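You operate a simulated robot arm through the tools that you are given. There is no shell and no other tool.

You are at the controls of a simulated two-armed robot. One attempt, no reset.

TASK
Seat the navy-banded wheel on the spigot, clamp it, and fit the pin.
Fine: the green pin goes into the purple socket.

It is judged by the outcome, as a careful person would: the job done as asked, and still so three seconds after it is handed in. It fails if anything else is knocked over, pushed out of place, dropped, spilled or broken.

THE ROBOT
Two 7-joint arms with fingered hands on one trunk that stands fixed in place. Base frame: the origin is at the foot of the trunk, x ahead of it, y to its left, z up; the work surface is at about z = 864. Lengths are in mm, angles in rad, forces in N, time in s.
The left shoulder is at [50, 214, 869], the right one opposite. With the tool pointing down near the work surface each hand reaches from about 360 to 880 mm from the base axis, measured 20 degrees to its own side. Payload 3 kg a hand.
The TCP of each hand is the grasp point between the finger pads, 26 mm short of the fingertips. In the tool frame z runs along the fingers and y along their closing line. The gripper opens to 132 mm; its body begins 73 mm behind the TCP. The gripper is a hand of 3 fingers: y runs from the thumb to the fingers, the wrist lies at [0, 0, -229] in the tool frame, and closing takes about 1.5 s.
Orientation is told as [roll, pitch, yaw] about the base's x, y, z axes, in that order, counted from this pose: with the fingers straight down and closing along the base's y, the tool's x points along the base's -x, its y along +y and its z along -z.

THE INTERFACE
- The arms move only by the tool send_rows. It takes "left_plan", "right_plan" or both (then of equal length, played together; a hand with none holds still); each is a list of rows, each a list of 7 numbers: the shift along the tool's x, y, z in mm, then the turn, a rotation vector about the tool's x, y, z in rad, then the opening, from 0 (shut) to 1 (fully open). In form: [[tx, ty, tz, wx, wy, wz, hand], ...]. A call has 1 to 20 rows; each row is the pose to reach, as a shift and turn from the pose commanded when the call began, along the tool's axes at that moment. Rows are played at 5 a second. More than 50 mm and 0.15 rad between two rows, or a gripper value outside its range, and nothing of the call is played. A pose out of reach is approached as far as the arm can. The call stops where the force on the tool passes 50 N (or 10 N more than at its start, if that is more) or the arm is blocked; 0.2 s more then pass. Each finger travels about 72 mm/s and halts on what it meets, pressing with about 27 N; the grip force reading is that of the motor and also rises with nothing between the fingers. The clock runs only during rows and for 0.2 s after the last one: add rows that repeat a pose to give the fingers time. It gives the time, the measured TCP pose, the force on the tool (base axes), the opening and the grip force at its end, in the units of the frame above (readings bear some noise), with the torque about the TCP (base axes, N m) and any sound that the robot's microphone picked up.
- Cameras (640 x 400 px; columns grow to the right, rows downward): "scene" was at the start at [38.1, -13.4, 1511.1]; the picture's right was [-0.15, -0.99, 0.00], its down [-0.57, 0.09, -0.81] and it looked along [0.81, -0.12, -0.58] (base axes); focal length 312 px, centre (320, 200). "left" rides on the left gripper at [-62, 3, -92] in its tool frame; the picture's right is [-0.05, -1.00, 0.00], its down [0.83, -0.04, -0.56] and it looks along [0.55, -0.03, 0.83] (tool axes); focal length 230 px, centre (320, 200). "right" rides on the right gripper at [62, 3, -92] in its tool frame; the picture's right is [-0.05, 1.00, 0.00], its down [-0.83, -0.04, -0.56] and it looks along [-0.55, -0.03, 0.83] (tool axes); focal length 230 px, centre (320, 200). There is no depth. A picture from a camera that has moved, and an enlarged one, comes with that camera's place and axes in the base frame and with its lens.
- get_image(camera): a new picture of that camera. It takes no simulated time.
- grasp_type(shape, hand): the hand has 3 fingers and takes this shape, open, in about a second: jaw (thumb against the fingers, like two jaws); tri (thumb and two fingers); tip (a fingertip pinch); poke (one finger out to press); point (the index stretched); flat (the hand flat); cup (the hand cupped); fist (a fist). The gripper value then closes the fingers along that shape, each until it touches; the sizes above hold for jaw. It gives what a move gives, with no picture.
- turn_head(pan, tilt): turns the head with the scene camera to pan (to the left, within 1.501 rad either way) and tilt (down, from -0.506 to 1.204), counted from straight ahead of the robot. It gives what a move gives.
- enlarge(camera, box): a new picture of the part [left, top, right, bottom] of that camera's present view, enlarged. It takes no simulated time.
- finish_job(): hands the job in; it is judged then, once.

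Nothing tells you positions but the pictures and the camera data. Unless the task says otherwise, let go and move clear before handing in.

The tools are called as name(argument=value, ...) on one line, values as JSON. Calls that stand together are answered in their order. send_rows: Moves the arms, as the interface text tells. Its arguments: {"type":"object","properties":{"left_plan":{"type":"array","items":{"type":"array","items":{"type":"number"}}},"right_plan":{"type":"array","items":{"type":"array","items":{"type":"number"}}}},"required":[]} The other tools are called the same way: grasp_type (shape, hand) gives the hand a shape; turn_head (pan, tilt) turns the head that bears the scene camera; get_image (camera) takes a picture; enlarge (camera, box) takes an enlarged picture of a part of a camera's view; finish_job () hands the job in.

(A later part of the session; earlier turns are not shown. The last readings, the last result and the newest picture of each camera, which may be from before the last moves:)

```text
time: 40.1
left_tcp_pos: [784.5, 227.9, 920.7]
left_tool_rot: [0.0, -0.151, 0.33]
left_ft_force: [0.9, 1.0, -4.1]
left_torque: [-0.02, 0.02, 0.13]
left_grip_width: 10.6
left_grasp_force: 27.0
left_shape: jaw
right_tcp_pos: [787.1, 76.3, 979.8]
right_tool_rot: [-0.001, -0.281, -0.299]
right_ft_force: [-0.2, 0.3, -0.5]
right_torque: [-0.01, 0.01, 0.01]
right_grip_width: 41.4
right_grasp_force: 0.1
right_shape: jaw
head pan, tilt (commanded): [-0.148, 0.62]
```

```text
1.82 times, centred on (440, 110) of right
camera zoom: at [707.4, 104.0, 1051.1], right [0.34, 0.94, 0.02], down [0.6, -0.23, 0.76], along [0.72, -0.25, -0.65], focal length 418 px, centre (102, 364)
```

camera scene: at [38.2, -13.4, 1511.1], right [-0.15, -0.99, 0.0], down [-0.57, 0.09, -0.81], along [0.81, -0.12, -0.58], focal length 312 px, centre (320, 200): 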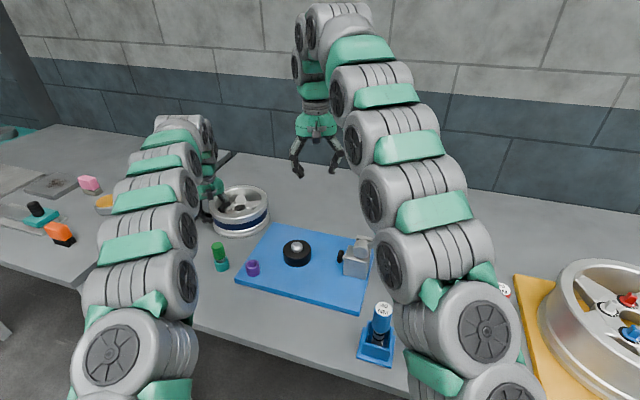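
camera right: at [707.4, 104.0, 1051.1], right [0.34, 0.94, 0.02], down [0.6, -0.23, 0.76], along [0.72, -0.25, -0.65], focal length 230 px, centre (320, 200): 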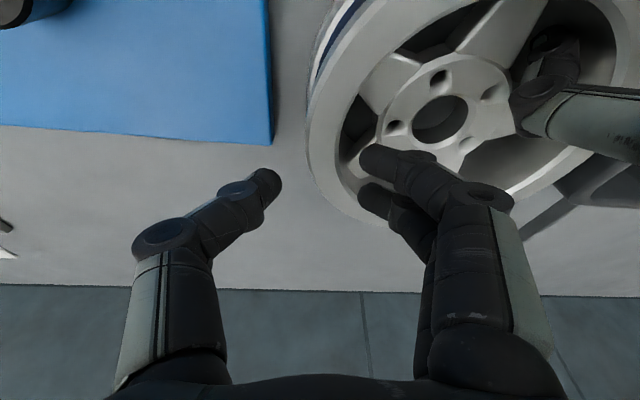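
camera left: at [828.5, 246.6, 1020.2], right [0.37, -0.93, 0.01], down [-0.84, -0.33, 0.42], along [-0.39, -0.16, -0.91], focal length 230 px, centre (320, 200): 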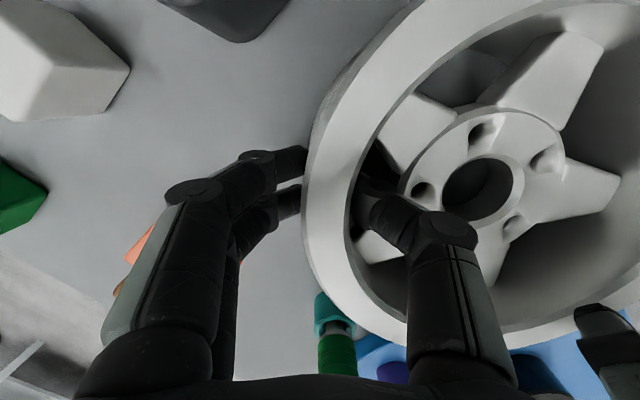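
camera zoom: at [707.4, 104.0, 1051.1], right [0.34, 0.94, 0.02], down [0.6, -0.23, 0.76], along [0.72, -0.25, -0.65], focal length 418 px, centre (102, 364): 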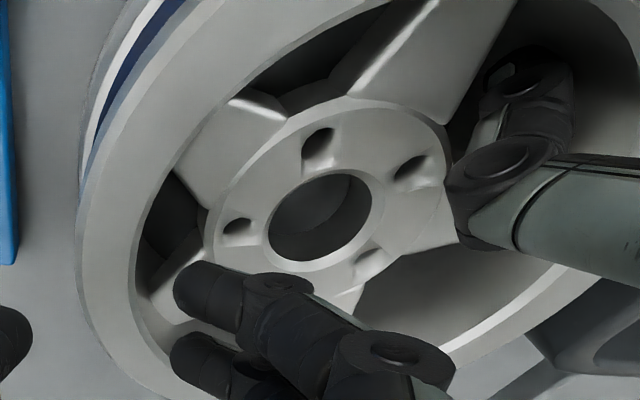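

The right fingers are nearly over the right-hand opening with the thumb outside the flange. I'll narrow the gap, nudge into line and lower in two stages.

send_rows(right_plan=[[-2, -0.7, 0.7, 0, 0, 0, 0.25], [-4.8, -1.4, 1.4, 0, 0, 0, 0.25], [-2, -1.4, 11, 0, 0, 0, 0.25], [0.7, -1.4, 20.6, 0, 0, 0, 0.25], [3.5, -1.4, 30.2, 0, 0, 0, 0.25], [3.5, -1.4, 30.2, 0, 0, 0, 0.25]])

get_image(camera="right")

enlarge(camera="right", box=[220, 60, 500, 235])

```text
time: 41.5
left_tcp_pos: [783.5, 227.5, 919.9]
left_tool_rot: [-0.001, -0.15, 0.331]
left_ft_force: [-0.4, 0.4, -3.0]
left_torque: [-0.01, 0.04, 0.09]
left_grip_width: 10.5
left_grasp_force: 26.7
left_shape: jaw
right_tcp_pos: [791.8, 73.8, 948.2]
right_tool_rot: [0.001, -0.282, -0.3]
right_ft_force: [0.3, -0.4, -0.1]
right_torque: [-0.03, -0.02, -0.02]
right_grip_width: 33.4
right_grasp_force: 0.0
right_shape: jaw
head pan, tilt (commanded): [-0.148, 0.62]
```

```text
taken
camera right: at [712.1, 101.3, 1021.2], right [0.34, 0.94, 0.02], down [0.6, -0.23, 0.76], along [0.72, -0.25, -0.65], focal length 230 px, centre (320, 200)
```

right: 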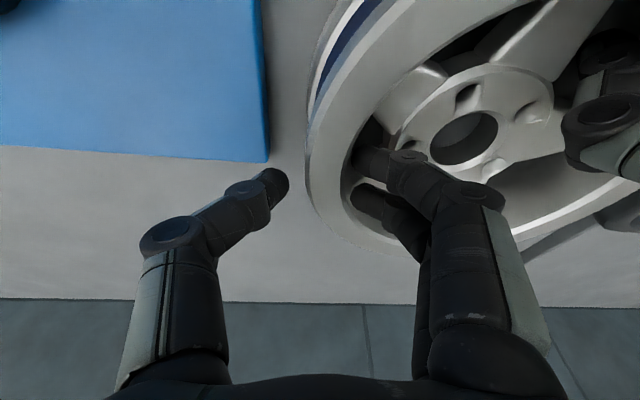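

```text
2.29 times, centred on (360, 148) of right
camera zoom: at [712.1, 101.3, 1021.2], right [0.34, 0.94, 0.02], down [0.6, -0.23, 0.76], along [0.72, -0.25, -0.65], focal length 526 px, centre (229, 320)
```

zoom: 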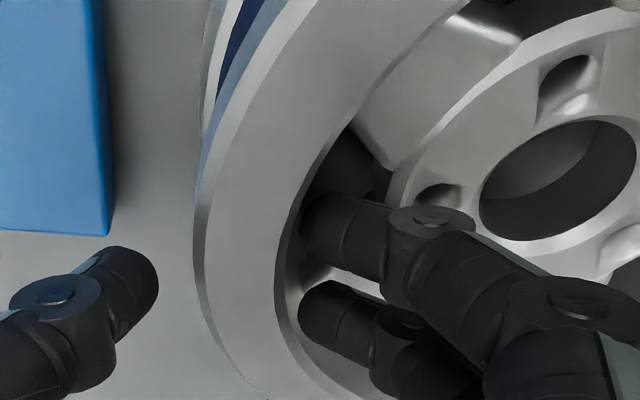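

send_rows(right_plan=[[2.9, 0, -0.8, 0, 0, 0, 0.25], [5.5, 0, 8.2, 0, 0, 0, 0.25], [8, 0, 17.1, 0, 0, 0, 0.25], [10.6, 0, 26.1, 0, 0, 0, 0.25], [10.6, 0, 26.1, 0, 0, 0, 0.25]])

enlarge(camera="right", box=[220, 60, 500, 235])

get_image(camera="scene")

```text
time: 42.7
left_tcp_pos: [784.5, 228.5, 921.0]
left_tool_rot: [-0.001, -0.149, 0.331]
left_ft_force: [2.1, 0.2, -4.6]
left_torque: [0.02, -0.03, 0.13]
left_grip_width: 10.5
left_grasp_force: 26.9
left_shape: jaw
right_tcp_pos: [792.3, 75.3, 928.7]
right_tool_rot: [0.008, -0.293, -0.304]
right_ft_force: [-5.2, -2.8, 15.0]
right_torque: [0.47, 0.01, 0.08]
right_grip_width: 32.0
right_grasp_force: 0.2
right_shape: jaw
head pan, tilt (commanded): [-0.148, 0.62]
stopped in row 5 (right hand): the force on the tool passed its limit at 53 N (the readings are from after the stop); the commanded pose is now the measured one
```

```text
2.29 times, centred on (360, 148) of right
camera zoom: at [711.9, 101.6, 998.9], right [0.34, 0.94, 0.02], down [0.59, -0.24, 0.77], along [0.73, -0.25, -0.64], focal length 526 px, centre (229, 320)
```

zoom: 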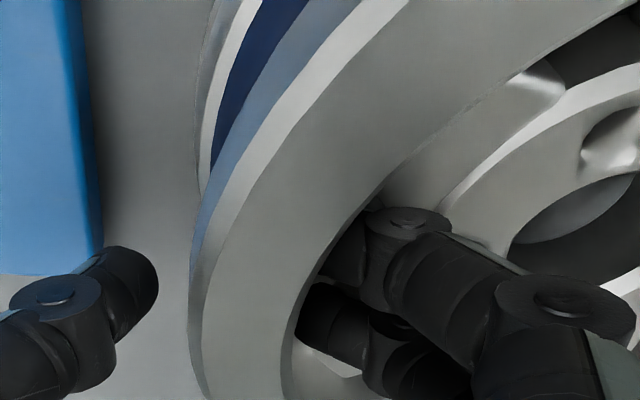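

```text
taken
camera scene: at [37.9, -13.5, 1511.1], right [-0.15, -0.99, 0.0], down [-0.57, 0.09, -0.81], along [0.81, -0.12, -0.58], focal length 312 px, centre (320, 200)
```

scene: 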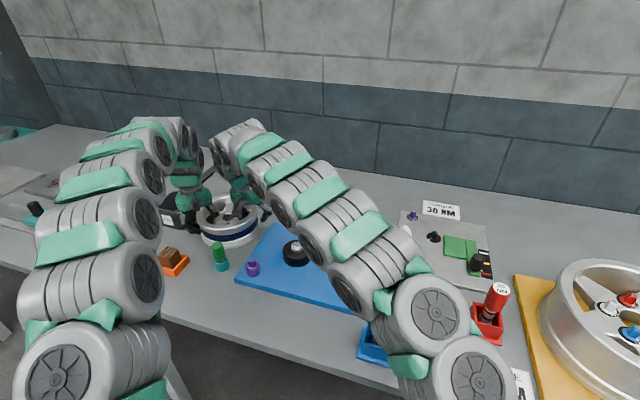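

The right finger knuckles touched the hub at this depth, so this is as deep as it goes. I'll ease up 2 mm and close the right pinch.

send_rows(right_plan=[[-0.6, 0, -2, 0, 0, 0, 0.25], [-0.6, 0, -2, 0, 0, 0, 0.2], [-0.6, 0, -2, 0, 0, 0, 0.1], [-0.6, 0, -2, 0, 0, 0, 0], [-0.6, 0, -2, 0, 0, 0, 0], [-0.6, 0, -2, 0, 0, 0, 0]])

enlarge(camera="right", box=[220, 60, 500, 235])

enlarge(camera="scene", box=[160, 150, 300, 270])

get_image(camera="left")

```text
time: 44.1
left_tcp_pos: [783.1, 229.2, 919.3]
left_tool_rot: [-0.001, -0.15, 0.33]
left_ft_force: [0.4, -1.9, -1.9]
left_torque: [-0.01, -0.01, 0.1]
left_grip_width: 10.5
left_grasp_force: 27.8
left_shape: jaw
right_tcp_pos: [791.8, 74.5, 927.7]
right_tool_rot: [0.008, -0.289, -0.302]
right_ft_force: [4.3, 5.3, 13.7]
right_torque: [0.57, -0.09, 0.0]
right_grip_width: 18.4
right_grasp_force: 27.6
right_shape: jaw
head pan, tilt (commanded): [-0.148, 0.62]
```

```text
2.29 times, centred on (360, 148) of right
camera zoom: at [711.2, 102.0, 999.3], right [0.34, 0.94, 0.02], down [0.59, -0.24, 0.77], along [0.73, -0.25, -0.64], focal length 526 px, centre (229, 320)
```

zoom: 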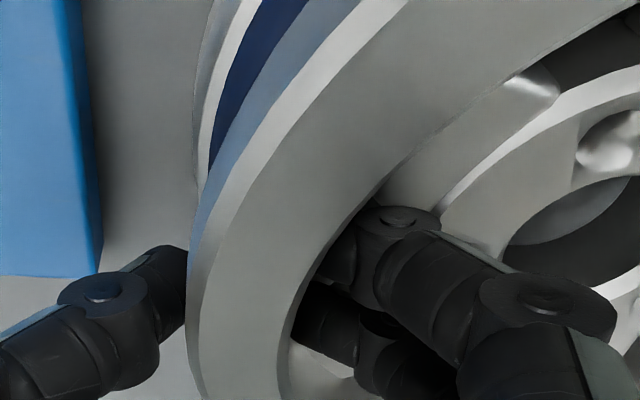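

```text
3.33 times, centred on (230, 210) of scene
camera zoom: at [38.0, -13.4, 1511.1], right [-0.15, -0.99, 0.0], down [-0.57, 0.09, -0.81], along [0.81, -0.12, -0.58], focal length 1040 px, centre (620, 167)
```

zoom: 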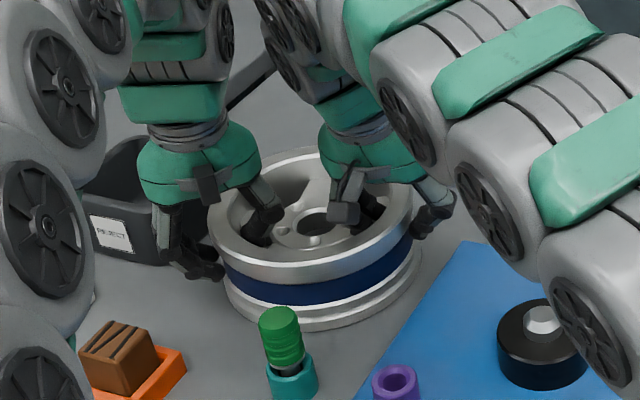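

```text
taken
camera left: at [828.5, 246.6, 1020.2], right [0.37, -0.93, 0.01], down [-0.84, -0.33, 0.42], along [-0.39, -0.16, -0.91], focal length 230 px, centre (320, 200)
```

left: 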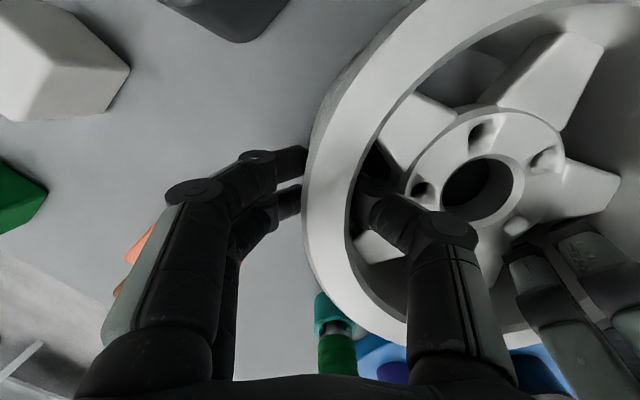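

Both hands now pinch the rim at 27 N. I'll lift both together by 20 mm slowly.

send_rows(left_plan=[[-0.4, 0, -2.5, 0, 0, 0, 0], [-0.7, 0, -5, 0, 0, 0, 0], [-1.1, 0, -7.4, 0, 0, 0, 0], [-1.5, 0, -9.9, 0, 0, 0, 0], [-1.9, 0, -12.4, 0, 0, 0, 0], [-2.2, 0, -14.8, 0, 0, 0, 0], [-2.6, 0, -17.3, 0, 0, 0, 0], [-3, 0, -19.8, 0, 0, 0, 0], [-3, 0, -19.8, 0, 0, 0, 0]], right_plan=[[-0.7, 0, -2.4, 0, 0, 0, 0], [-1.4, 0, -4.8, 0, 0, 0, 0], [-2.1, 0, -7.2, 0, 0, 0, 0], [-2.9, 0, -9.6, 0, 0, 0, 0], [-3.6, 0, -12, 0, 0, 0, 0], [-4.3, 0, -14.4, 0, 0, 0, 0], [-5, 0, -16.8, 0, 0, 0, 0], [-5.7, 0, -19.2, 0, 0, 0, 0], [-5.7, 0, -19.2, 0, 0, 0, 0]])

enlarge(camera="scene", box=[160, 150, 300, 270])

get_image(camera="left")

get_image(camera="right")

```text
time: 46.1
left_tcp_pos: [785.7, 230.0, 940.4]
left_tool_rot: [0.0, -0.151, 0.329]
left_ft_force: [1.0, -3.2, -5.0]
left_torque: [-0.03, 0.12, 0.02]
left_grip_width: 10.5
left_grasp_force: 27.0
left_shape: jaw
right_tcp_pos: [792.3, 74.2, 947.5]
right_tool_rot: [0.005, -0.29, -0.305]
right_ft_force: [-1.0, 3.1, -2.3]
right_torque: [0.25, 0.11, -0.01]
right_grip_width: 17.8
right_grasp_force: 27.3
right_shape: jaw
head pan, tilt (commanded): [-0.148, 0.62]
```

```text
3.33 times, centred on (230, 210) of scene
camera zoom: at [38.3, -13.4, 1511.1], right [-0.15, -0.99, 0.0], down [-0.57, 0.09, -0.81], along [0.81, -0.12, -0.58], focal length 1040 px, centre (620, 167)
```

zoom: 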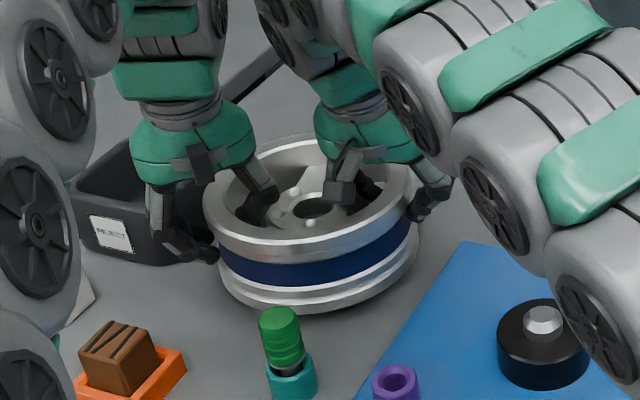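

```text
taken
camera left: at [828.9, 247.1, 1039.9], right [0.37, -0.93, 0.01], down [-0.84, -0.33, 0.42], along [-0.39, -0.16, -0.91], focal length 230 px, centre (320, 200)
```

left: 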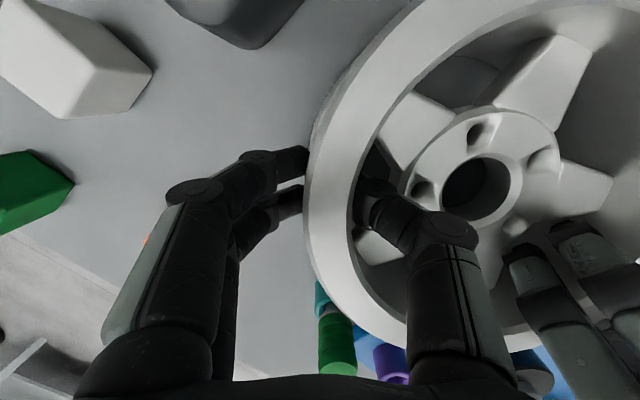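

```text
taken
camera right: at [711.3, 102.1, 1019.2], right [0.34, 0.94, 0.02], down [0.59, -0.24, 0.77], along [0.73, -0.25, -0.64], focal length 230 px, centre (320, 200)
```

right: 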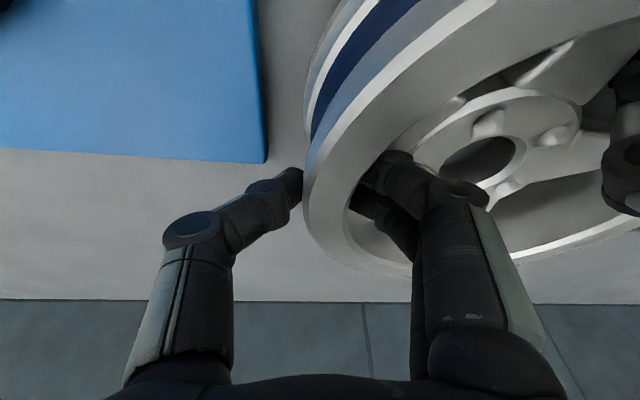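

The wheel is coming up with both hands sharing the load. I'll lift another 30 mm and check that it's level and free of the table.

send_rows(left_plan=[[-0.6, 0, -4, 0, 0, 0, 0], [-1.2, 0, -7.9, 0, 0, 0, 0], [-1.8, 0, -11.9, 0, 0, 0, 0], [-2.4, 0, -15.8, 0, 0, 0, 0], [-3, 0, -19.8, 0, 0, 0, 0], [-3.6, 0, -23.7, 0, 0, 0, 0], [-4.2, 0, -27.7, 0, 0, 0, 0], [-4.5, 0, -29.7, 0, 0, 0, 0], [-4.5, 0, -29.7, 0, 0, 0, 0]], right_plan=[[-1.1, 0, -3.8, 0, 0, 0, 0], [-2.3, 0, -7.7, 0, 0, 0, 0], [-3.4, 0, -11.5, 0, 0, 0, 0], [-4.6, 0, -15.3, 0, 0, 0, 0], [-5.7, 0, -19.2, 0, 0, 0, 0], [-6.8, 0, -23, 0, 0, 0, 0], [-8, 0, -26.8, 0, 0, 0, 0], [-8.6, 0, -28.8, 0, 0, 0, 0], [-8.6, 0, -28.8, 0, 0, 0, 0]])

enlarge(camera="scene", box=[160, 130, 320, 270])

get_image(camera="left")

get_image(camera="right")

```text
time: 48.1
left_tcp_pos: [784.3, 228.2, 969.4]
left_tool_rot: [0.002, -0.148, 0.329]
left_ft_force: [0.4, -0.7, -4.3]
left_torque: [-0.05, 0.07, 0.02]
left_grip_width: 10.6
left_grasp_force: 27.3
left_shape: jaw
right_tcp_pos: [791.4, 74.2, 977.9]
right_tool_rot: [0.006, -0.289, -0.303]
right_ft_force: [-0.1, 0.3, -2.6]
right_torque: [0.15, 0.11, 0.05]
right_grip_width: 17.8
right_grasp_force: 26.9
right_shape: jaw
head pan, tilt (commanded): [-0.148, 0.62]
```

```text
2.86 times, centred on (240, 200) of scene
camera zoom: at [38.2, -13.4, 1511.1], right [-0.15, -0.99, 0.0], down [-0.57, 0.09, -0.81], along [0.81, -0.12, -0.58], focal length 891 px, centre (549, 200)
```

zoom: 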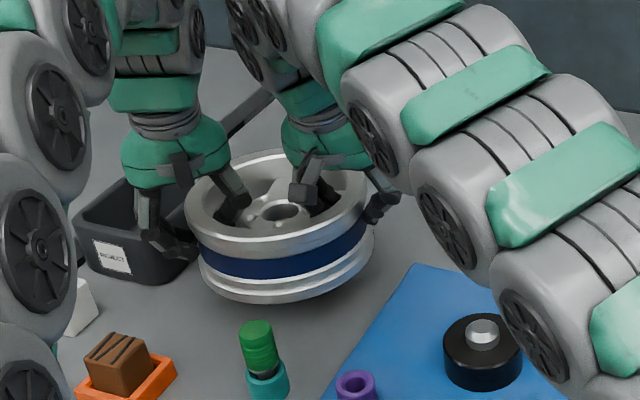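

```text
taken
camera left: at [828.4, 246.2, 1070.2], right [0.37, -0.93, 0.01], down [-0.84, -0.33, 0.42], along [-0.39, -0.16, -0.91], focal length 230 px, centre (320, 200)
```

left: 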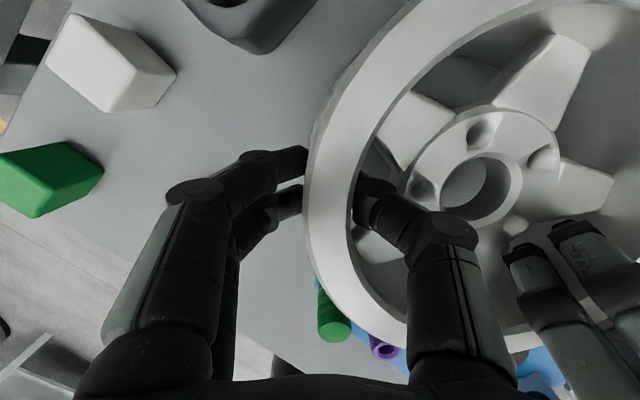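

```text
taken
camera right: at [711.2, 101.7, 1049.8], right [0.34, 0.94, 0.02], down [0.59, -0.24, 0.77], along [0.73, -0.25, -0.64], focal length 230 px, centre (320, 200)
```

right: 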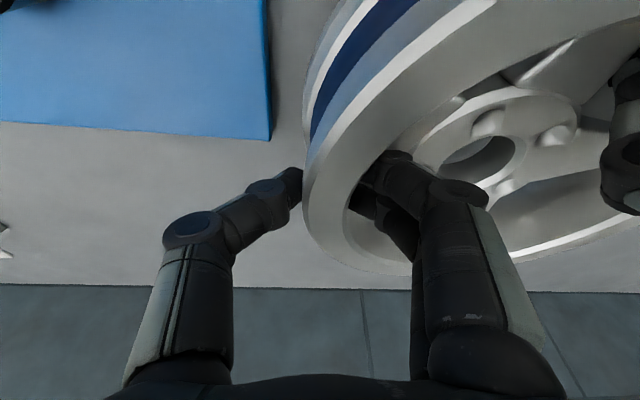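

The wheel is fully airborne (about 0.7 kg), stable and roughly level. Now I'll raise it further while moving toward the robot, both hands in step.

send_rows(left_plan=[[4.5, -1.7, -5.2, 0, 0, 0, 0], [9, -3.5, -10.5, 0, 0, 0, 0], [13.6, -5.2, -15.7, 0, 0, 0, 0], [18.1, -7, -20.9, 0, 0, 0, 0], [22.6, -8.7, -26.2, 0, 0, 0, 0], [27.1, -10.4, -31.4, 0, 0, 0, 0], [31.6, -12.2, -36.6, 0, 0, 0, 0], [36.2, -13.9, -41.8, 0, 0, 0, 0], [40.7, -15.7, -47.1, 0, 0, 0, 0], [45.2, -17.4, -52.3, 0, 0, 0, 0], [45.2, -17.4, -52.3, 0, 0, 0, 0]], right_plan=[[1.8, -4.5, -5.2, 0, 0, 0, 0], [3.6, -9, -10.5, 0, 0, 0, 0], [5.4, -13.5, -15.7, 0, 0, 0, 0], [7.2, -18, -20.9, 0, 0, 0, 0], [9, -22.6, -26.1, 0, 0, 0, 0], [10.7, -27.1, -31.4, 0, 0, 0, 0], [12.5, -31.6, -36.6, 0, 0, 0, 0], [14.3, -36.1, -41.8, 0, 0, 0, 0], [16.1, -40.6, -47, 0, 0, 0, 0], [17.9, -45.1, -52.3, 0, 0, 0, 0], [17.9, -45.1, -52.3, 0, 0, 0, 0]])

get_image(camera="scene")

get_image(camera="left")

get_image(camera="right")

```text
time: 50.5
left_tcp_pos: [740.0, 196.1, 1014.8]
left_tool_rot: [0.001, -0.149, 0.33]
left_ft_force: [1.2, -9.7, -3.3]
left_torque: [-0.19, 0.07, 0.01]
left_grip_width: 10.4
left_grasp_force: 26.7
left_shape: jaw
right_tcp_pos: [748.9, 39.4, 1022.7]
right_tool_rot: [0.008, -0.287, -0.302]
right_ft_force: [-1.9, 10.6, -4.2]
right_torque: [0.27, 0.11, 0.14]
right_grip_width: 17.3
right_grasp_force: 27.6
right_shape: jaw
head pan, tilt (commanded): [-0.148, 0.62]
```

```text
taken
camera scene: at [38.2, -13.4, 1511.1], right [-0.15, -0.99, 0.0], down [-0.57, 0.09, -0.81], along [0.81, -0.12, -0.58], focal length 312 px, centre (320, 200)
```

scene: 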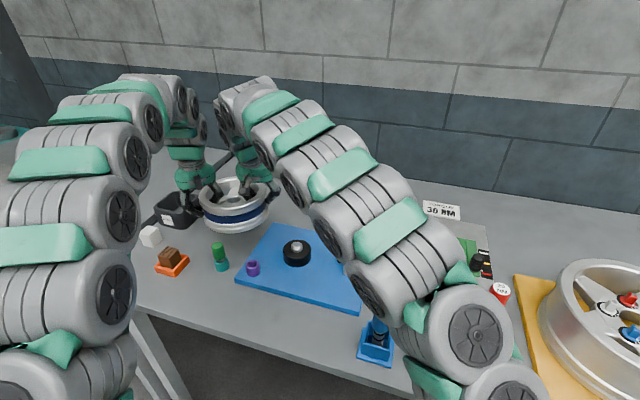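

```text
taken
camera left: at [784.2, 213.7, 1115.4], right [0.37, -0.93, 0.01], down [-0.84, -0.33, 0.42], along [-0.39, -0.16, -0.91], focal length 230 px, centre (320, 200)
```

left: 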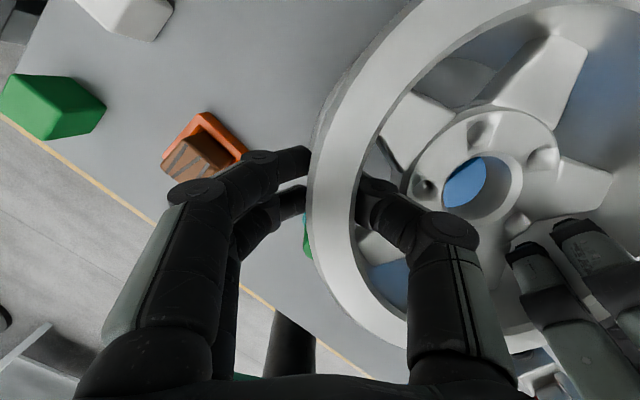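

```text
taken
camera right: at [667.9, 67.7, 1094.6], right [0.34, 0.94, 0.02], down [0.59, -0.24, 0.77], along [0.73, -0.25, -0.64], focal length 230 px, centre (320, 200)
```

right: 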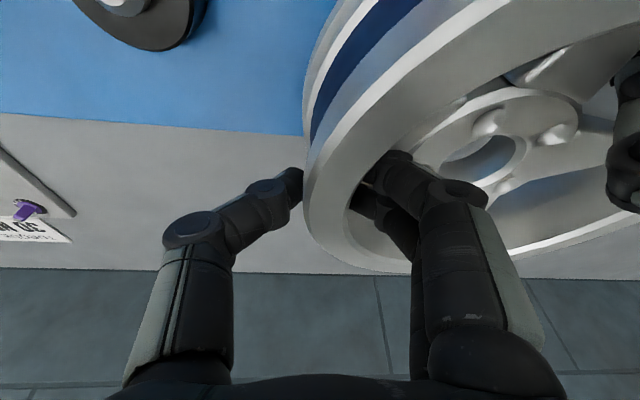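

Carry is steady, with about 10 N of internal tension, which I'll relax slightly. Next I'll move toward the spigot while turning the wheel clockwise so neither hand fouls the clamp or socket; first half now.

send_rows(left_plan=[[6.19, -5.59, -0.93, 0.0039, 0, 0.0259, 0], [12.39, -11.25, -1.86, 0.0078, 0, 0.0518, 0], [18.59, -16.95, -2.79, 0.0117, 0, 0.0777, 0], [24.79, -22.71, -3.72, 0.0156, 0, 0.1036, 0], [30.98, -28.53, -4.66, 0.0194, 0, 0.1295, 0], [37.19, -34.4, -5.58, 0.0233, 0, 0.1553, 0], [43.4, -40.33, -6.52, 0.0272, 0, 0.1812, 0], [49.63, -46.32, -7.45, 0.0311, 0, 0.2071, 0], [55.87, -52.36, -8.39, 0.035, 0, 0.233, 0], [62.11, -58.44, -9.33, 0.0389, 0, 0.2589, 0], [62.11, -58.44, -9.33, 0.0389, 0, 0.2589, 0]], right_plan=[[5.37, -9.45, -1.6, 0.0075, 0, 0.0251, 0], [10.74, -18.83, -3.2, 0.0149, 0, 0.0502, 0], [16.12, -28.16, -4.79, 0.0224, 0, 0.0753, 0], [21.48, -37.45, -6.39, 0.0298, 0, 0.1004, 0], [26.85, -46.65, -7.99, 0.0373, 0, 0.1255, 0], [32.2, -55.82, -9.57, 0.0448, 0, 0.1505, 0], [37.54, -64.93, -11.17, 0.0522, 0, 0.1756, 0], [42.89, -73.97, -12.75, 0.0597, 0, 0.2007, 0], [48.22, -82.97, -14.34, 0.0671, 0, 0.2258, 0], [53.54, -91.91, -15.92, 0.0746, 0, 0.2509, 0], [53.54, -91.91, -15.92, 0.0746, 0, 0.2509, 0]])

get_image(camera="scene")

get_image(camera="left")

get_image(camera="right")

```text
time: 52.9
left_tcp_pos: [699.0, 118.9, 1013.3]
left_tool_rot: [0.001, -0.15, 0.067]
left_ft_force: [-0.2, 2.6, -4.1]
left_torque: [0.09, 0.07, -0.01]
left_grip_width: 10.1
left_grasp_force: 26.6
left_shape: jaw
right_tcp_pos: [666.7, -31.0, 1021.7]
right_tool_rot: [0.008, -0.289, -0.564]
right_ft_force: [-0.1, -2.9, -3.0]
right_torque: [0.04, 0.08, 0.0]
right_grip_width: 17.2
right_grasp_force: 26.8
right_shape: jaw
head pan, tilt (commanded): [-0.148, 0.62]
```

```text
taken
camera scene: at [38.2, -13.4, 1511.1], right [-0.15, -0.99, 0.0], down [-0.57, 0.09, -0.81], along [0.81, -0.12, -0.58], focal length 312 px, centre (320, 200)
```

scene: 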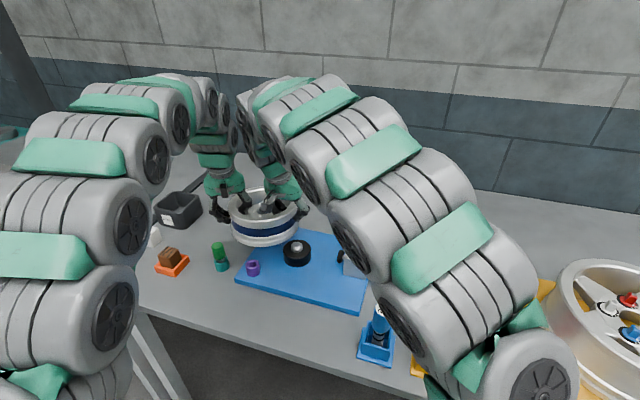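

```text
taken
camera left: at [747.6, 125.1, 1113.7], right [0.12, -0.99, 0.01], down [-0.9, -0.1, 0.42], along [-0.42, -0.06, -0.91], focal length 230 px, centre (320, 200)
```

left: 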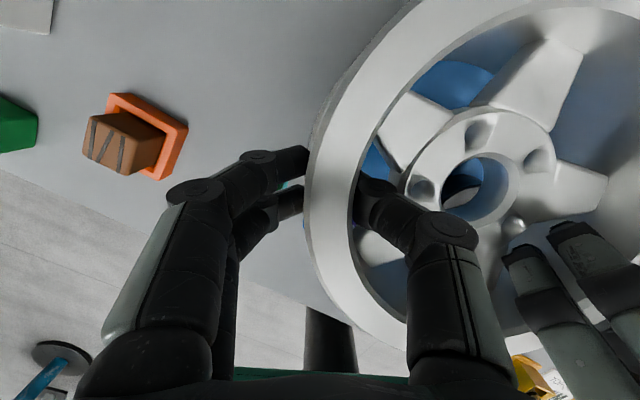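

```text
taken
camera right: at [596.3, 16.3, 1093.5], right [0.57, 0.82, 0.02], down [0.51, -0.38, 0.77], along [0.64, -0.43, -0.64], focal length 230 px, centre (320, 200)
```

right: 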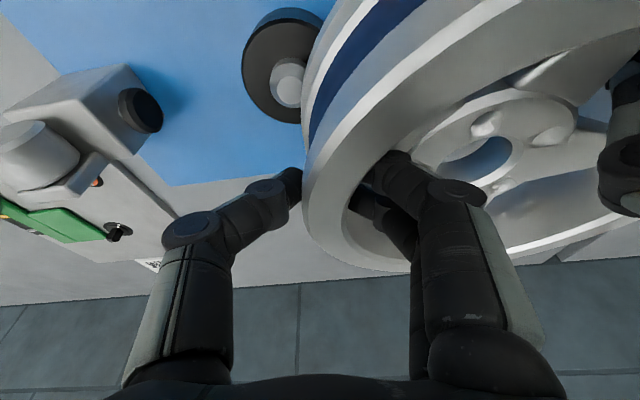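

Halfway there, and the grip is stable with little internal force. The spigot reads near [645, -40] and the wheel bore near [710, 38]. I'll raise 10 mm and do the second half of the move.

send_rows(left_plan=[[4.43, -7.33, -3.71, 0.0039, 0, 0.0259, 0], [8.85, -14.74, -7.4, 0.0078, 0, 0.0518, 0], [13.13, -22.19, -12.1, 0.0117, 0, 0.0777, 0], [18.0, -29.7, -12.84, 0.0156, 0, 0.1036, 0], [22.88, -37.25, -13.58, 0.0195, 0, 0.1295, 0], [27.76, -44.88, -14.31, 0.0235, 0, 0.1553, 0], [32.65, -52.55, -15.05, 0.0274, 0, 0.1812, 0], [37.55, -60.29, -15.79, 0.0313, 0, 0.2071, 0], [42.44, -68.06, -16.53, 0.0352, 0, 0.233, 0], [47.35, -75.91, -17.27, 0.0391, 0, 0.2589, 0], [47.35, -75.91, -17.27, 0.0391, 0, 0.2589, 0]], right_plan=[[2.45, -10.16, -3.86, 0.0075, 0, 0.0251, 0], [4.89, -20.25, -7.71, 0.0149, 0, 0.0502, 0], [7.04, -30.29, -12.53, 0.0224, -0.0006, 0.0753, 0], [10.32, -40.28, -13.51, 0.0298, -0.0008, 0.1004, 0], [13.61, -50.21, -14.48, 0.0373, -0.001, 0.1255, 0], [16.9, -60.08, -15.46, 0.0448, -0.0012, 0.1505, 0], [20.16, -69.91, -16.43, 0.0522, -0.0014, 0.1756, 0], [23.43, -79.67, -17.4, 0.0597, -0.0016, 0.2007, 0], [26.67, -89.38, -18.37, 0.0671, -0.0018, 0.2258, 0], [29.91, -99.04, -19.33, 0.0746, -0.002, 0.2509, 0], [29.91, -99.04, -19.33, 0.0746, -0.002, 0.2509, 0]])

get_image(camera="scene")

get_image(camera="left")

get_image(camera="right")

```text
time: 55.3
left_tcp_pos: [654.7, 40.9, 1025.7]
left_tool_rot: [-0.001, -0.149, -0.196]
left_ft_force: [-2.3, -5.7, -4.8]
left_torque: [0.0, 0.15, 0.06]
left_grip_width: 10.6
left_grasp_force: 27.3
left_shape: jaw
right_tcp_pos: [585.5, -96.2, 1031.4]
right_tool_rot: [0.008, -0.286, -0.825]
right_ft_force: [1.7, 6.7, -2.4]
right_torque: [0.33, 0.0, 0.13]
right_grip_width: 17.0
right_grasp_force: 26.9
right_shape: jaw
head pan, tilt (commanded): [-0.148, 0.62]
```

```text
taken
camera scene: at [38.2, -13.4, 1511.1], right [-0.15, -0.99, 0.0], down [-0.57, 0.09, -0.81], along [0.81, -0.12, -0.58], focal length 312 px, centre (320, 200)
```

scene: 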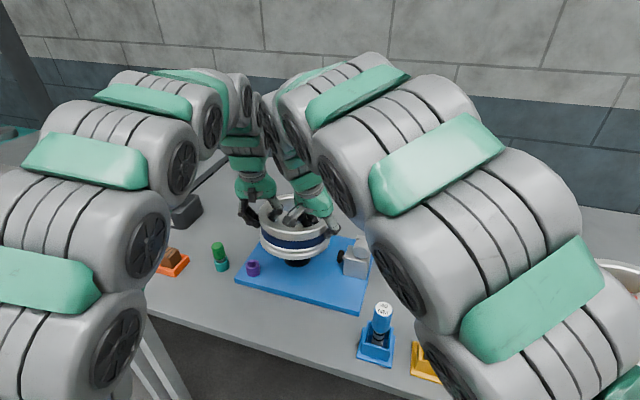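

```text
taken
camera left: at [702.3, 34.6, 1125.5], right [-0.14, -0.99, 0.01], down [-0.9, 0.13, 0.42], along [-0.42, 0.05, -0.91], focal length 230 px, centre (320, 200)
```

left: 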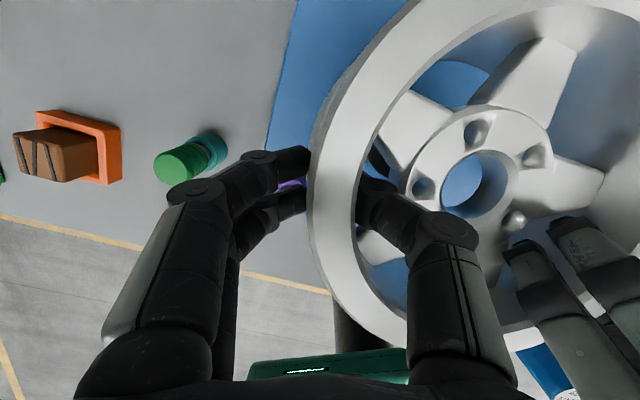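

```text
taken
camera right: at [529.4, -33.4, 1102.9], right [0.77, 0.64, 0.02], down [0.4, -0.5, 0.77], along [0.5, -0.58, -0.64], focal length 230 px, centre (320, 200)
```

right: 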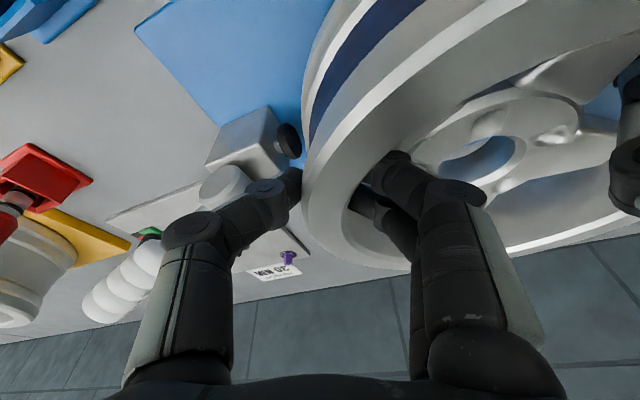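

enlarge(camera="scene", box=[230, 180, 370, 290])

enlarge(camera="left", box=[380, 90, 560, 240])

enlarge(camera="right", box=[400, 80, 580, 220])

```text
3.64 times, centred on (300, 235) of scene
camera zoom: at [38.2, -13.4, 1511.1], right [-0.15, -0.99, 0.0], down [-0.57, 0.09, -0.81], along [0.81, -0.12, -0.58], focal length 1134 px, centre (393, 73)
```

zoom: 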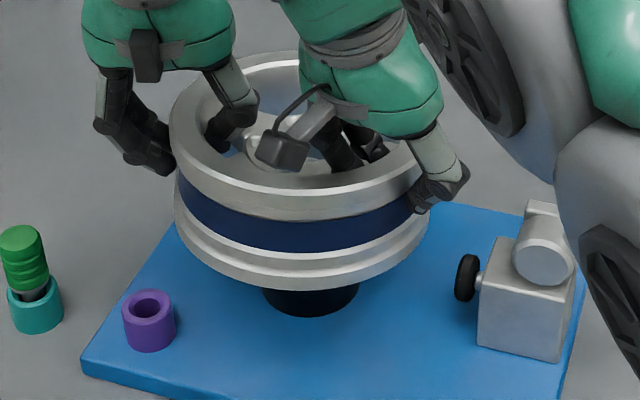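

```text
2.67 times, centred on (470, 165) of left
camera zoom: at [702.3, 34.6, 1125.5], right [-0.14, -0.99, 0.01], down [-0.9, 0.13, 0.42], along [-0.42, 0.05, -0.91], focal length 614 px, centre (-80, 293)
```

zoom: 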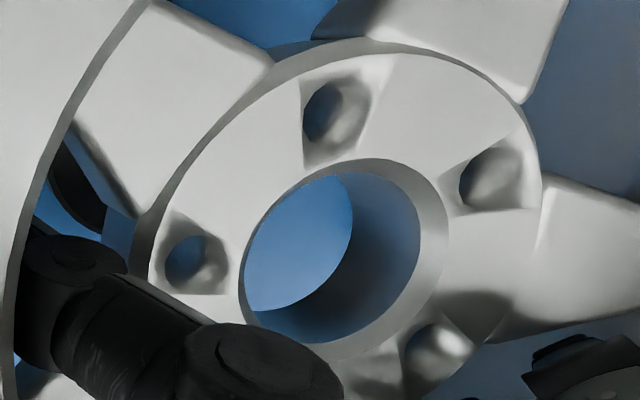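

```text
2.86 times, centred on (490, 150) of right
camera zoom: at [529.4, -33.4, 1102.9], right [0.77, 0.64, 0.02], down [0.4, -0.5, 0.77], along [0.5, -0.58, -0.64], focal length 657 px, centre (-166, 343)
```

zoom: 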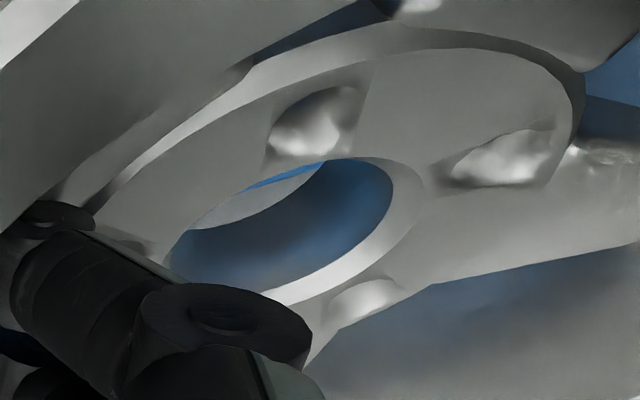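

The bore and spigot both compute to about [645, -41], so alignment looks good. I'll lower 45 mm to just above the spigot tip and check through the bore.

send_rows(left_plan=[[0.74, 0, 4.9, 0, 0, 0, 0], [1.5, 0, 9.9, 0, 0, 0, 0], [2.2, 0, 14.8, 0, 0, 0, 0], [3, 0, 19.8, 0, 0, 0, 0], [3.7, 0, 24.7, 0, 0, 0, 0], [4.5, 0, 29.7, 0, 0, 0, 0], [5.2, 0, 34.6, 0, 0, 0, 0], [5.9, 0, 39.6, 0, 0, 0, 0], [6.7, 0, 44.5, 0, 0, 0, 0], [6.7, 0, 44.5, 0, 0, 0, 0]], right_plan=[[1.4, 0, 4.8, 0, 0, 0, 0], [2.8, -0.1, 9.6, 0, 0, 0, 0], [4.2, -0.1, 14.4, 0, 0, 0, 0], [5.6, -0.2, 19.2, 0, 0, 0, 0], [7.1, -0.2, 24, 0, 0, 0, 0], [8.5, -0.2, 28.8, 0, 0, 0, 0], [9.9, -0.3, 33.6, 0, 0, 0, 0], [11.3, -0.3, 38.4, 0, 0, 0, 0], [12.7, -0.4, 43.2, 0, 0, 0, 0], [12.7, -0.4, 43.2, 0, 0, 0, 0]])

enlarge(camera="scene", box=[230, 180, 370, 290])

enlarge(camera="left", box=[380, 90, 560, 240])

enlarge(camera="right", box=[400, 80, 580, 220])

```text
time: 57.5
left_tcp_pos: [653.9, 40.5, 980.5]
left_tool_rot: [0.001, -0.149, -0.193]
left_ft_force: [0.4, -1.0, -4.8]
left_torque: [0.06, 0.05, 0.06]
left_grip_width: 10.5
left_grasp_force: 26.9
left_shape: jaw
right_tcp_pos: [585.3, -96.3, 985.1]
right_tool_rot: [0.006, -0.288, -0.826]
right_ft_force: [-1.0, 1.5, -3.3]
right_torque: [0.14, 0.05, 0.13]
right_grip_width: 17.3
right_grasp_force: 27.0
right_shape: jaw
head pan, tilt (commanded): [-0.148, 0.62]
```

```text
3.64 times, centred on (300, 235) of scene
camera zoom: at [38.2, -13.4, 1511.1], right [-0.15, -0.99, 0.0], down [-0.57, 0.09, -0.81], along [0.81, -0.12, -0.58], focal length 1134 px, centre (393, 73)
```

zoom: 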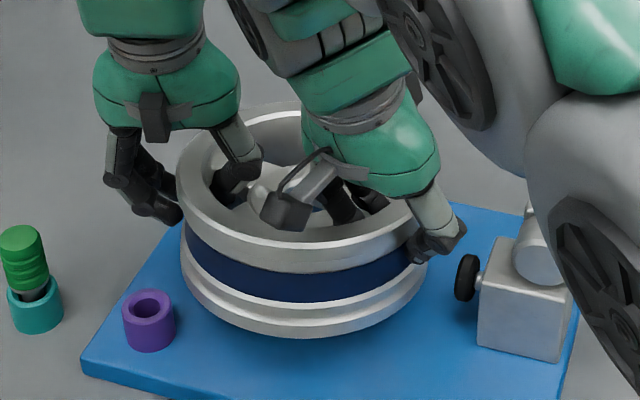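

```text
2.67 times, centred on (470, 165) of left
camera zoom: at [702.0, 34.8, 1079.3], right [-0.14, -0.99, 0.01], down [-0.9, 0.13, 0.42], along [-0.42, 0.05, -0.91], focal length 614 px, centre (-80, 293)
```

zoom: 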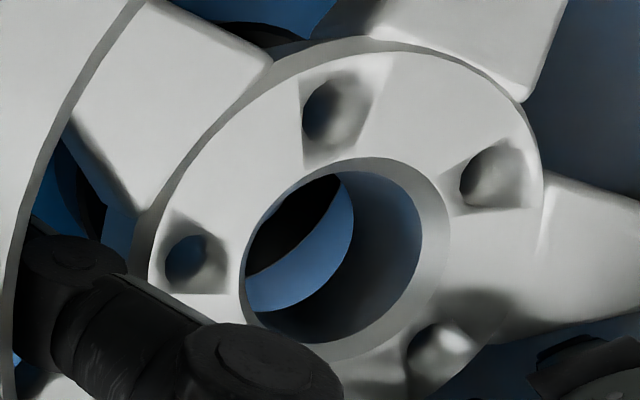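

```text
2.86 times, centred on (490, 150) of right
camera zoom: at [529.8, -32.9, 1057.6], right [0.77, 0.64, 0.02], down [0.4, -0.5, 0.77], along [0.5, -0.58, -0.64], focal length 657 px, centre (-166, 343)
```

zoom: 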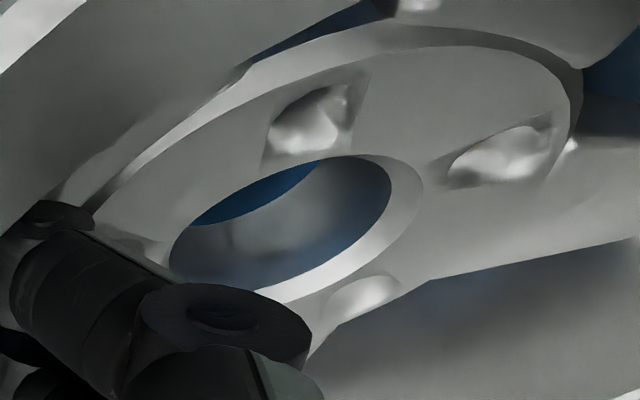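

Through the bore the black shoulder appears where expected, so bore and spigot are within a couple of mm. I'll lower slowly onto the spigot, nudging 1 mm in -y, checking forces.

send_rows(left_plan=[[0.3, -0.5, 3, 0, 0, 0, 0], [0.7, -1, 6, 0, 0, 0, 0], [1.2, -1, 9, 0, 0, 0, 0], [1.6, -1, 11.9, 0, 0, 0, 0], [1.6, -1, 11.9, 0, 0, 0, 0]], right_plan=[[0.5, -0.4, 3, 0, 0, 0, 0], [1, -0.75, 6, 0, 0, 0, 0], [1.9, -0.75, 8.8, 0, 0, 0, 0], [2.7, -0.75, 11.7, 0, 0, 0, 0], [2.7, -0.75, 11.7, 0, 0, 0, 0]])

enlarge(camera="scene", box=[230, 180, 370, 290])

enlarge(camera="left", box=[380, 90, 560, 240])

enlarge(camera="right", box=[400, 80, 580, 220])

```text
time: 58.7
left_tcp_pos: [656.1, 39.4, 967.4]
left_tool_rot: [-0.001, -0.151, -0.194]
left_ft_force: [-0.1, -0.1, -5.1]
left_torque: [0.09, 0.09, 0.03]
left_grip_width: 10.5
left_grasp_force: 27.0
left_shape: jaw
right_tcp_pos: [583.8, -96.6, 972.6]
right_tool_rot: [0.006, -0.287, -0.825]
right_ft_force: [0.1, -0.7, -3.1]
right_torque: [0.15, -0.02, -0.05]
right_grip_width: 16.9
right_grasp_force: 27.5
right_shape: jaw
head pan, tilt (commanded): [-0.148, 0.62]
```

```text
3.64 times, centred on (300, 235) of scene
camera zoom: at [38.2, -13.4, 1511.1], right [-0.15, -0.99, 0.0], down [-0.57, 0.09, -0.81], along [0.81, -0.12, -0.58], focal length 1134 px, centre (393, 73)
```

zoom: 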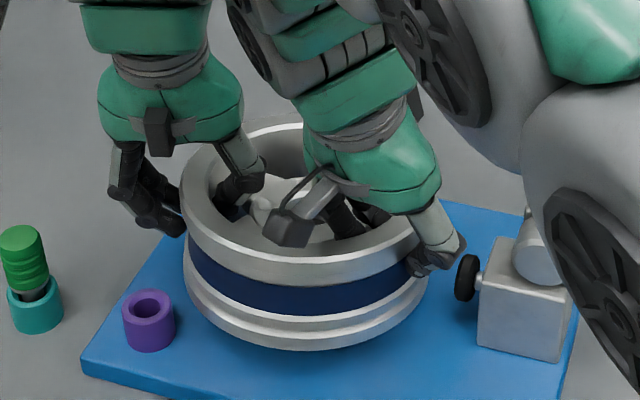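

```text
2.67 times, centred on (470, 165) of left
camera zoom: at [702.7, 33.7, 1067.2], right [-0.14, -0.99, 0.01], down [-0.9, 0.13, 0.42], along [-0.42, 0.05, -0.91], focal length 614 px, centre (-80, 293)
```

zoom: 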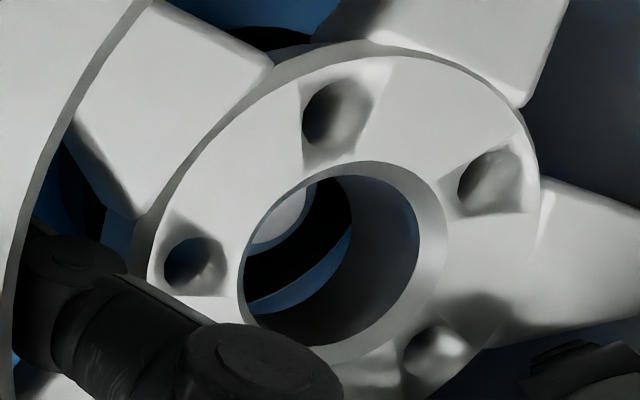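

```text
2.86 times, centred on (490, 150) of right
camera zoom: at [529.1, -33.5, 1045.2], right [0.77, 0.64, 0.02], down [0.4, -0.5, 0.77], along [0.5, -0.58, -0.64], focal length 657 px, centre (-166, 343)
```

zoom: 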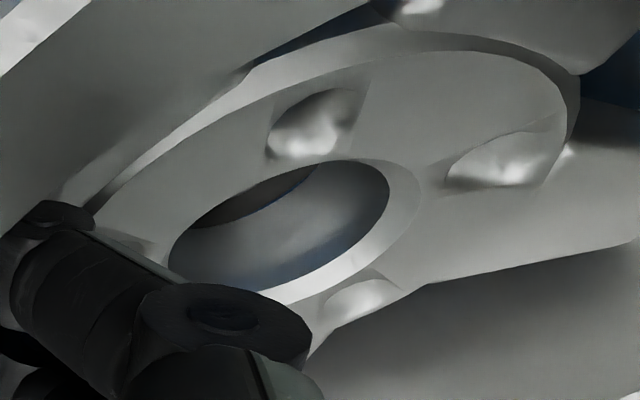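

enlarge(camera="left", box=[430, 140, 520, 220])

enlarge(camera="right", box=[430, 120, 520, 200])

enlarge(camera="scene", box=[265, 200, 335, 260])

```text
5.00 times, centred on (475, 180) of left
camera zoom: at [702.7, 33.7, 1067.2], right [-0.14, -0.99, 0.01], down [-0.9, 0.13, 0.42], along [-0.42, 0.05, -0.91], focal length 1150 px, centre (-455, 300)
```

zoom: 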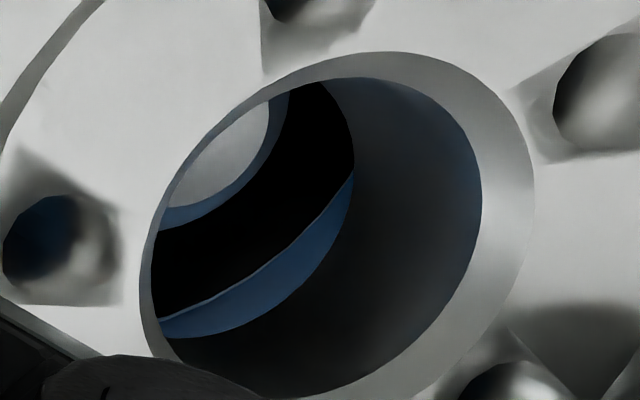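

```text
5.00 times, centred on (475, 160) of right
camera zoom: at [529.1, -33.5, 1045.2], right [0.77, 0.64, 0.02], down [0.4, -0.5, 0.77], along [0.5, -0.58, -0.64], focal length 1150 px, centre (-455, 400)
```

zoom: 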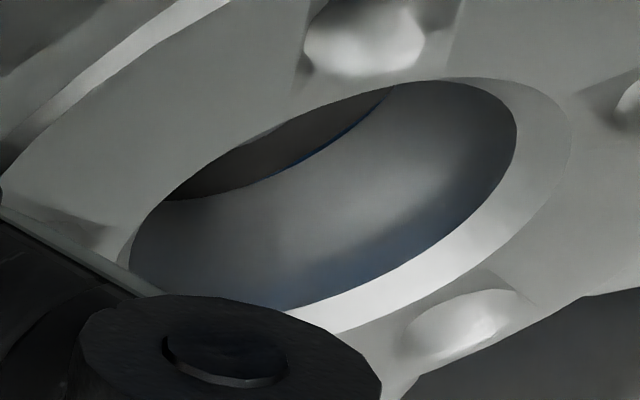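

```text
6.67 times, centred on (300, 230) of scene
camera zoom: at [38.2, -13.4, 1511.1], right [-0.15, -0.99, 0.0], down [-0.57, 0.09, -0.81], along [0.81, -0.12, -0.58], focal length 2079 px, centre (453, 0)
```

zoom: 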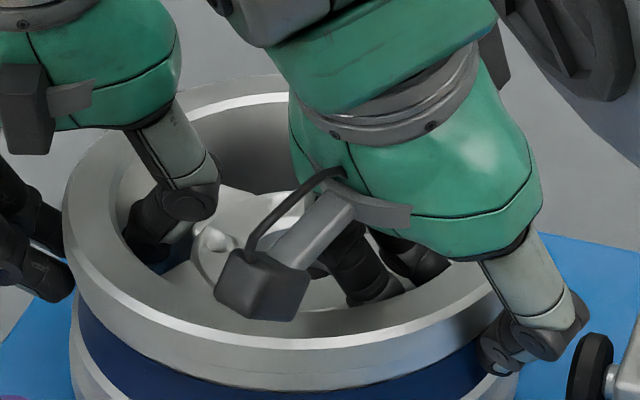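

Bore and spigot look concentric to within a few mm. I'll keep lowering in small steps and watch for the load being taken up.

send_rows(left_plan=[[0.4, 0, 2.5, 0, 0, 0, 0], [0.7, 0, 4.9, 0, 0, 0, 0], [1.1, 0, 7.4, 0, 0, 0, 0], [1.5, 0, 9.9, 0, 0, 0, 0], [1.5, 0, 9.9, 0, 0, 0, 0]], right_plan=[[0.7, 0, 2.4, 0, 0, 0, 0], [1.4, 0, 4.8, 0, 0, 0, 0], [2.1, 0, 7.2, 0, 0, 0, 0], [2.8, 0, 9.6, 0, 0, 0, 0], [2.8, 0, 9.6, 0, 0, 0, 0]])

enlarge(camera="left", box=[430, 140, 520, 220])

enlarge(camera="scene", box=[230, 180, 370, 290])

```text
time: 59.9
left_tcp_pos: [656.0, 39.1, 957.2]
left_tool_rot: [0.0, -0.151, -0.193]
left_ft_force: [3.0, 1.6, -4.1]
left_torque: [0.04, -0.02, 0.0]
left_grip_width: 10.2
left_grasp_force: 26.9
left_shape: jaw
right_tcp_pos: [585.0, -97.9, 963.8]
right_tool_rot: [0.008, -0.287, -0.825]
right_ft_force: [0.6, -3.2, -2.7]
right_torque: [0.05, -0.02, 0.01]
right_grip_width: 17.0
right_grasp_force: 26.7
right_shape: jaw
head pan, tilt (commanded): [-0.148, 0.62]
```

```text
5.00 times, centred on (475, 180) of left
camera zoom: at [703.0, 32.7, 1058.0], right [-0.14, -0.99, 0.01], down [-0.9, 0.13, 0.42], along [-0.42, 0.05, -0.91], focal length 1150 px, centre (-455, 300)
```

zoom: 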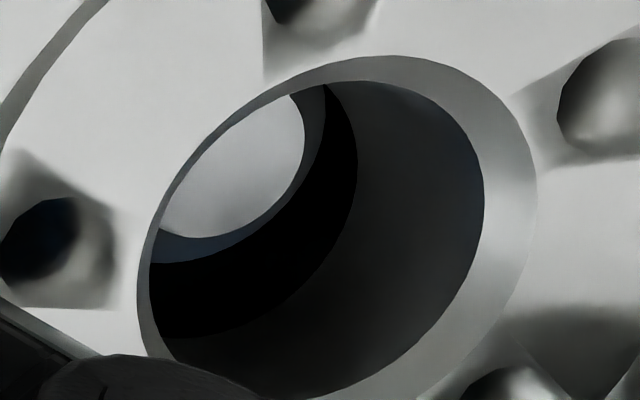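

```text
3.64 times, centred on (300, 235) of scene
camera zoom: at [38.2, -13.4, 1511.1], right [-0.15, -0.99, 0.0], down [-0.57, 0.09, -0.81], along [0.81, -0.12, -0.58], focal length 1134 px, centre (393, 73)
```

zoom: 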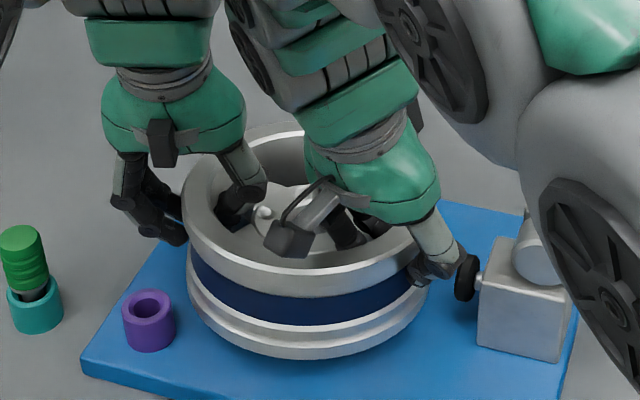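

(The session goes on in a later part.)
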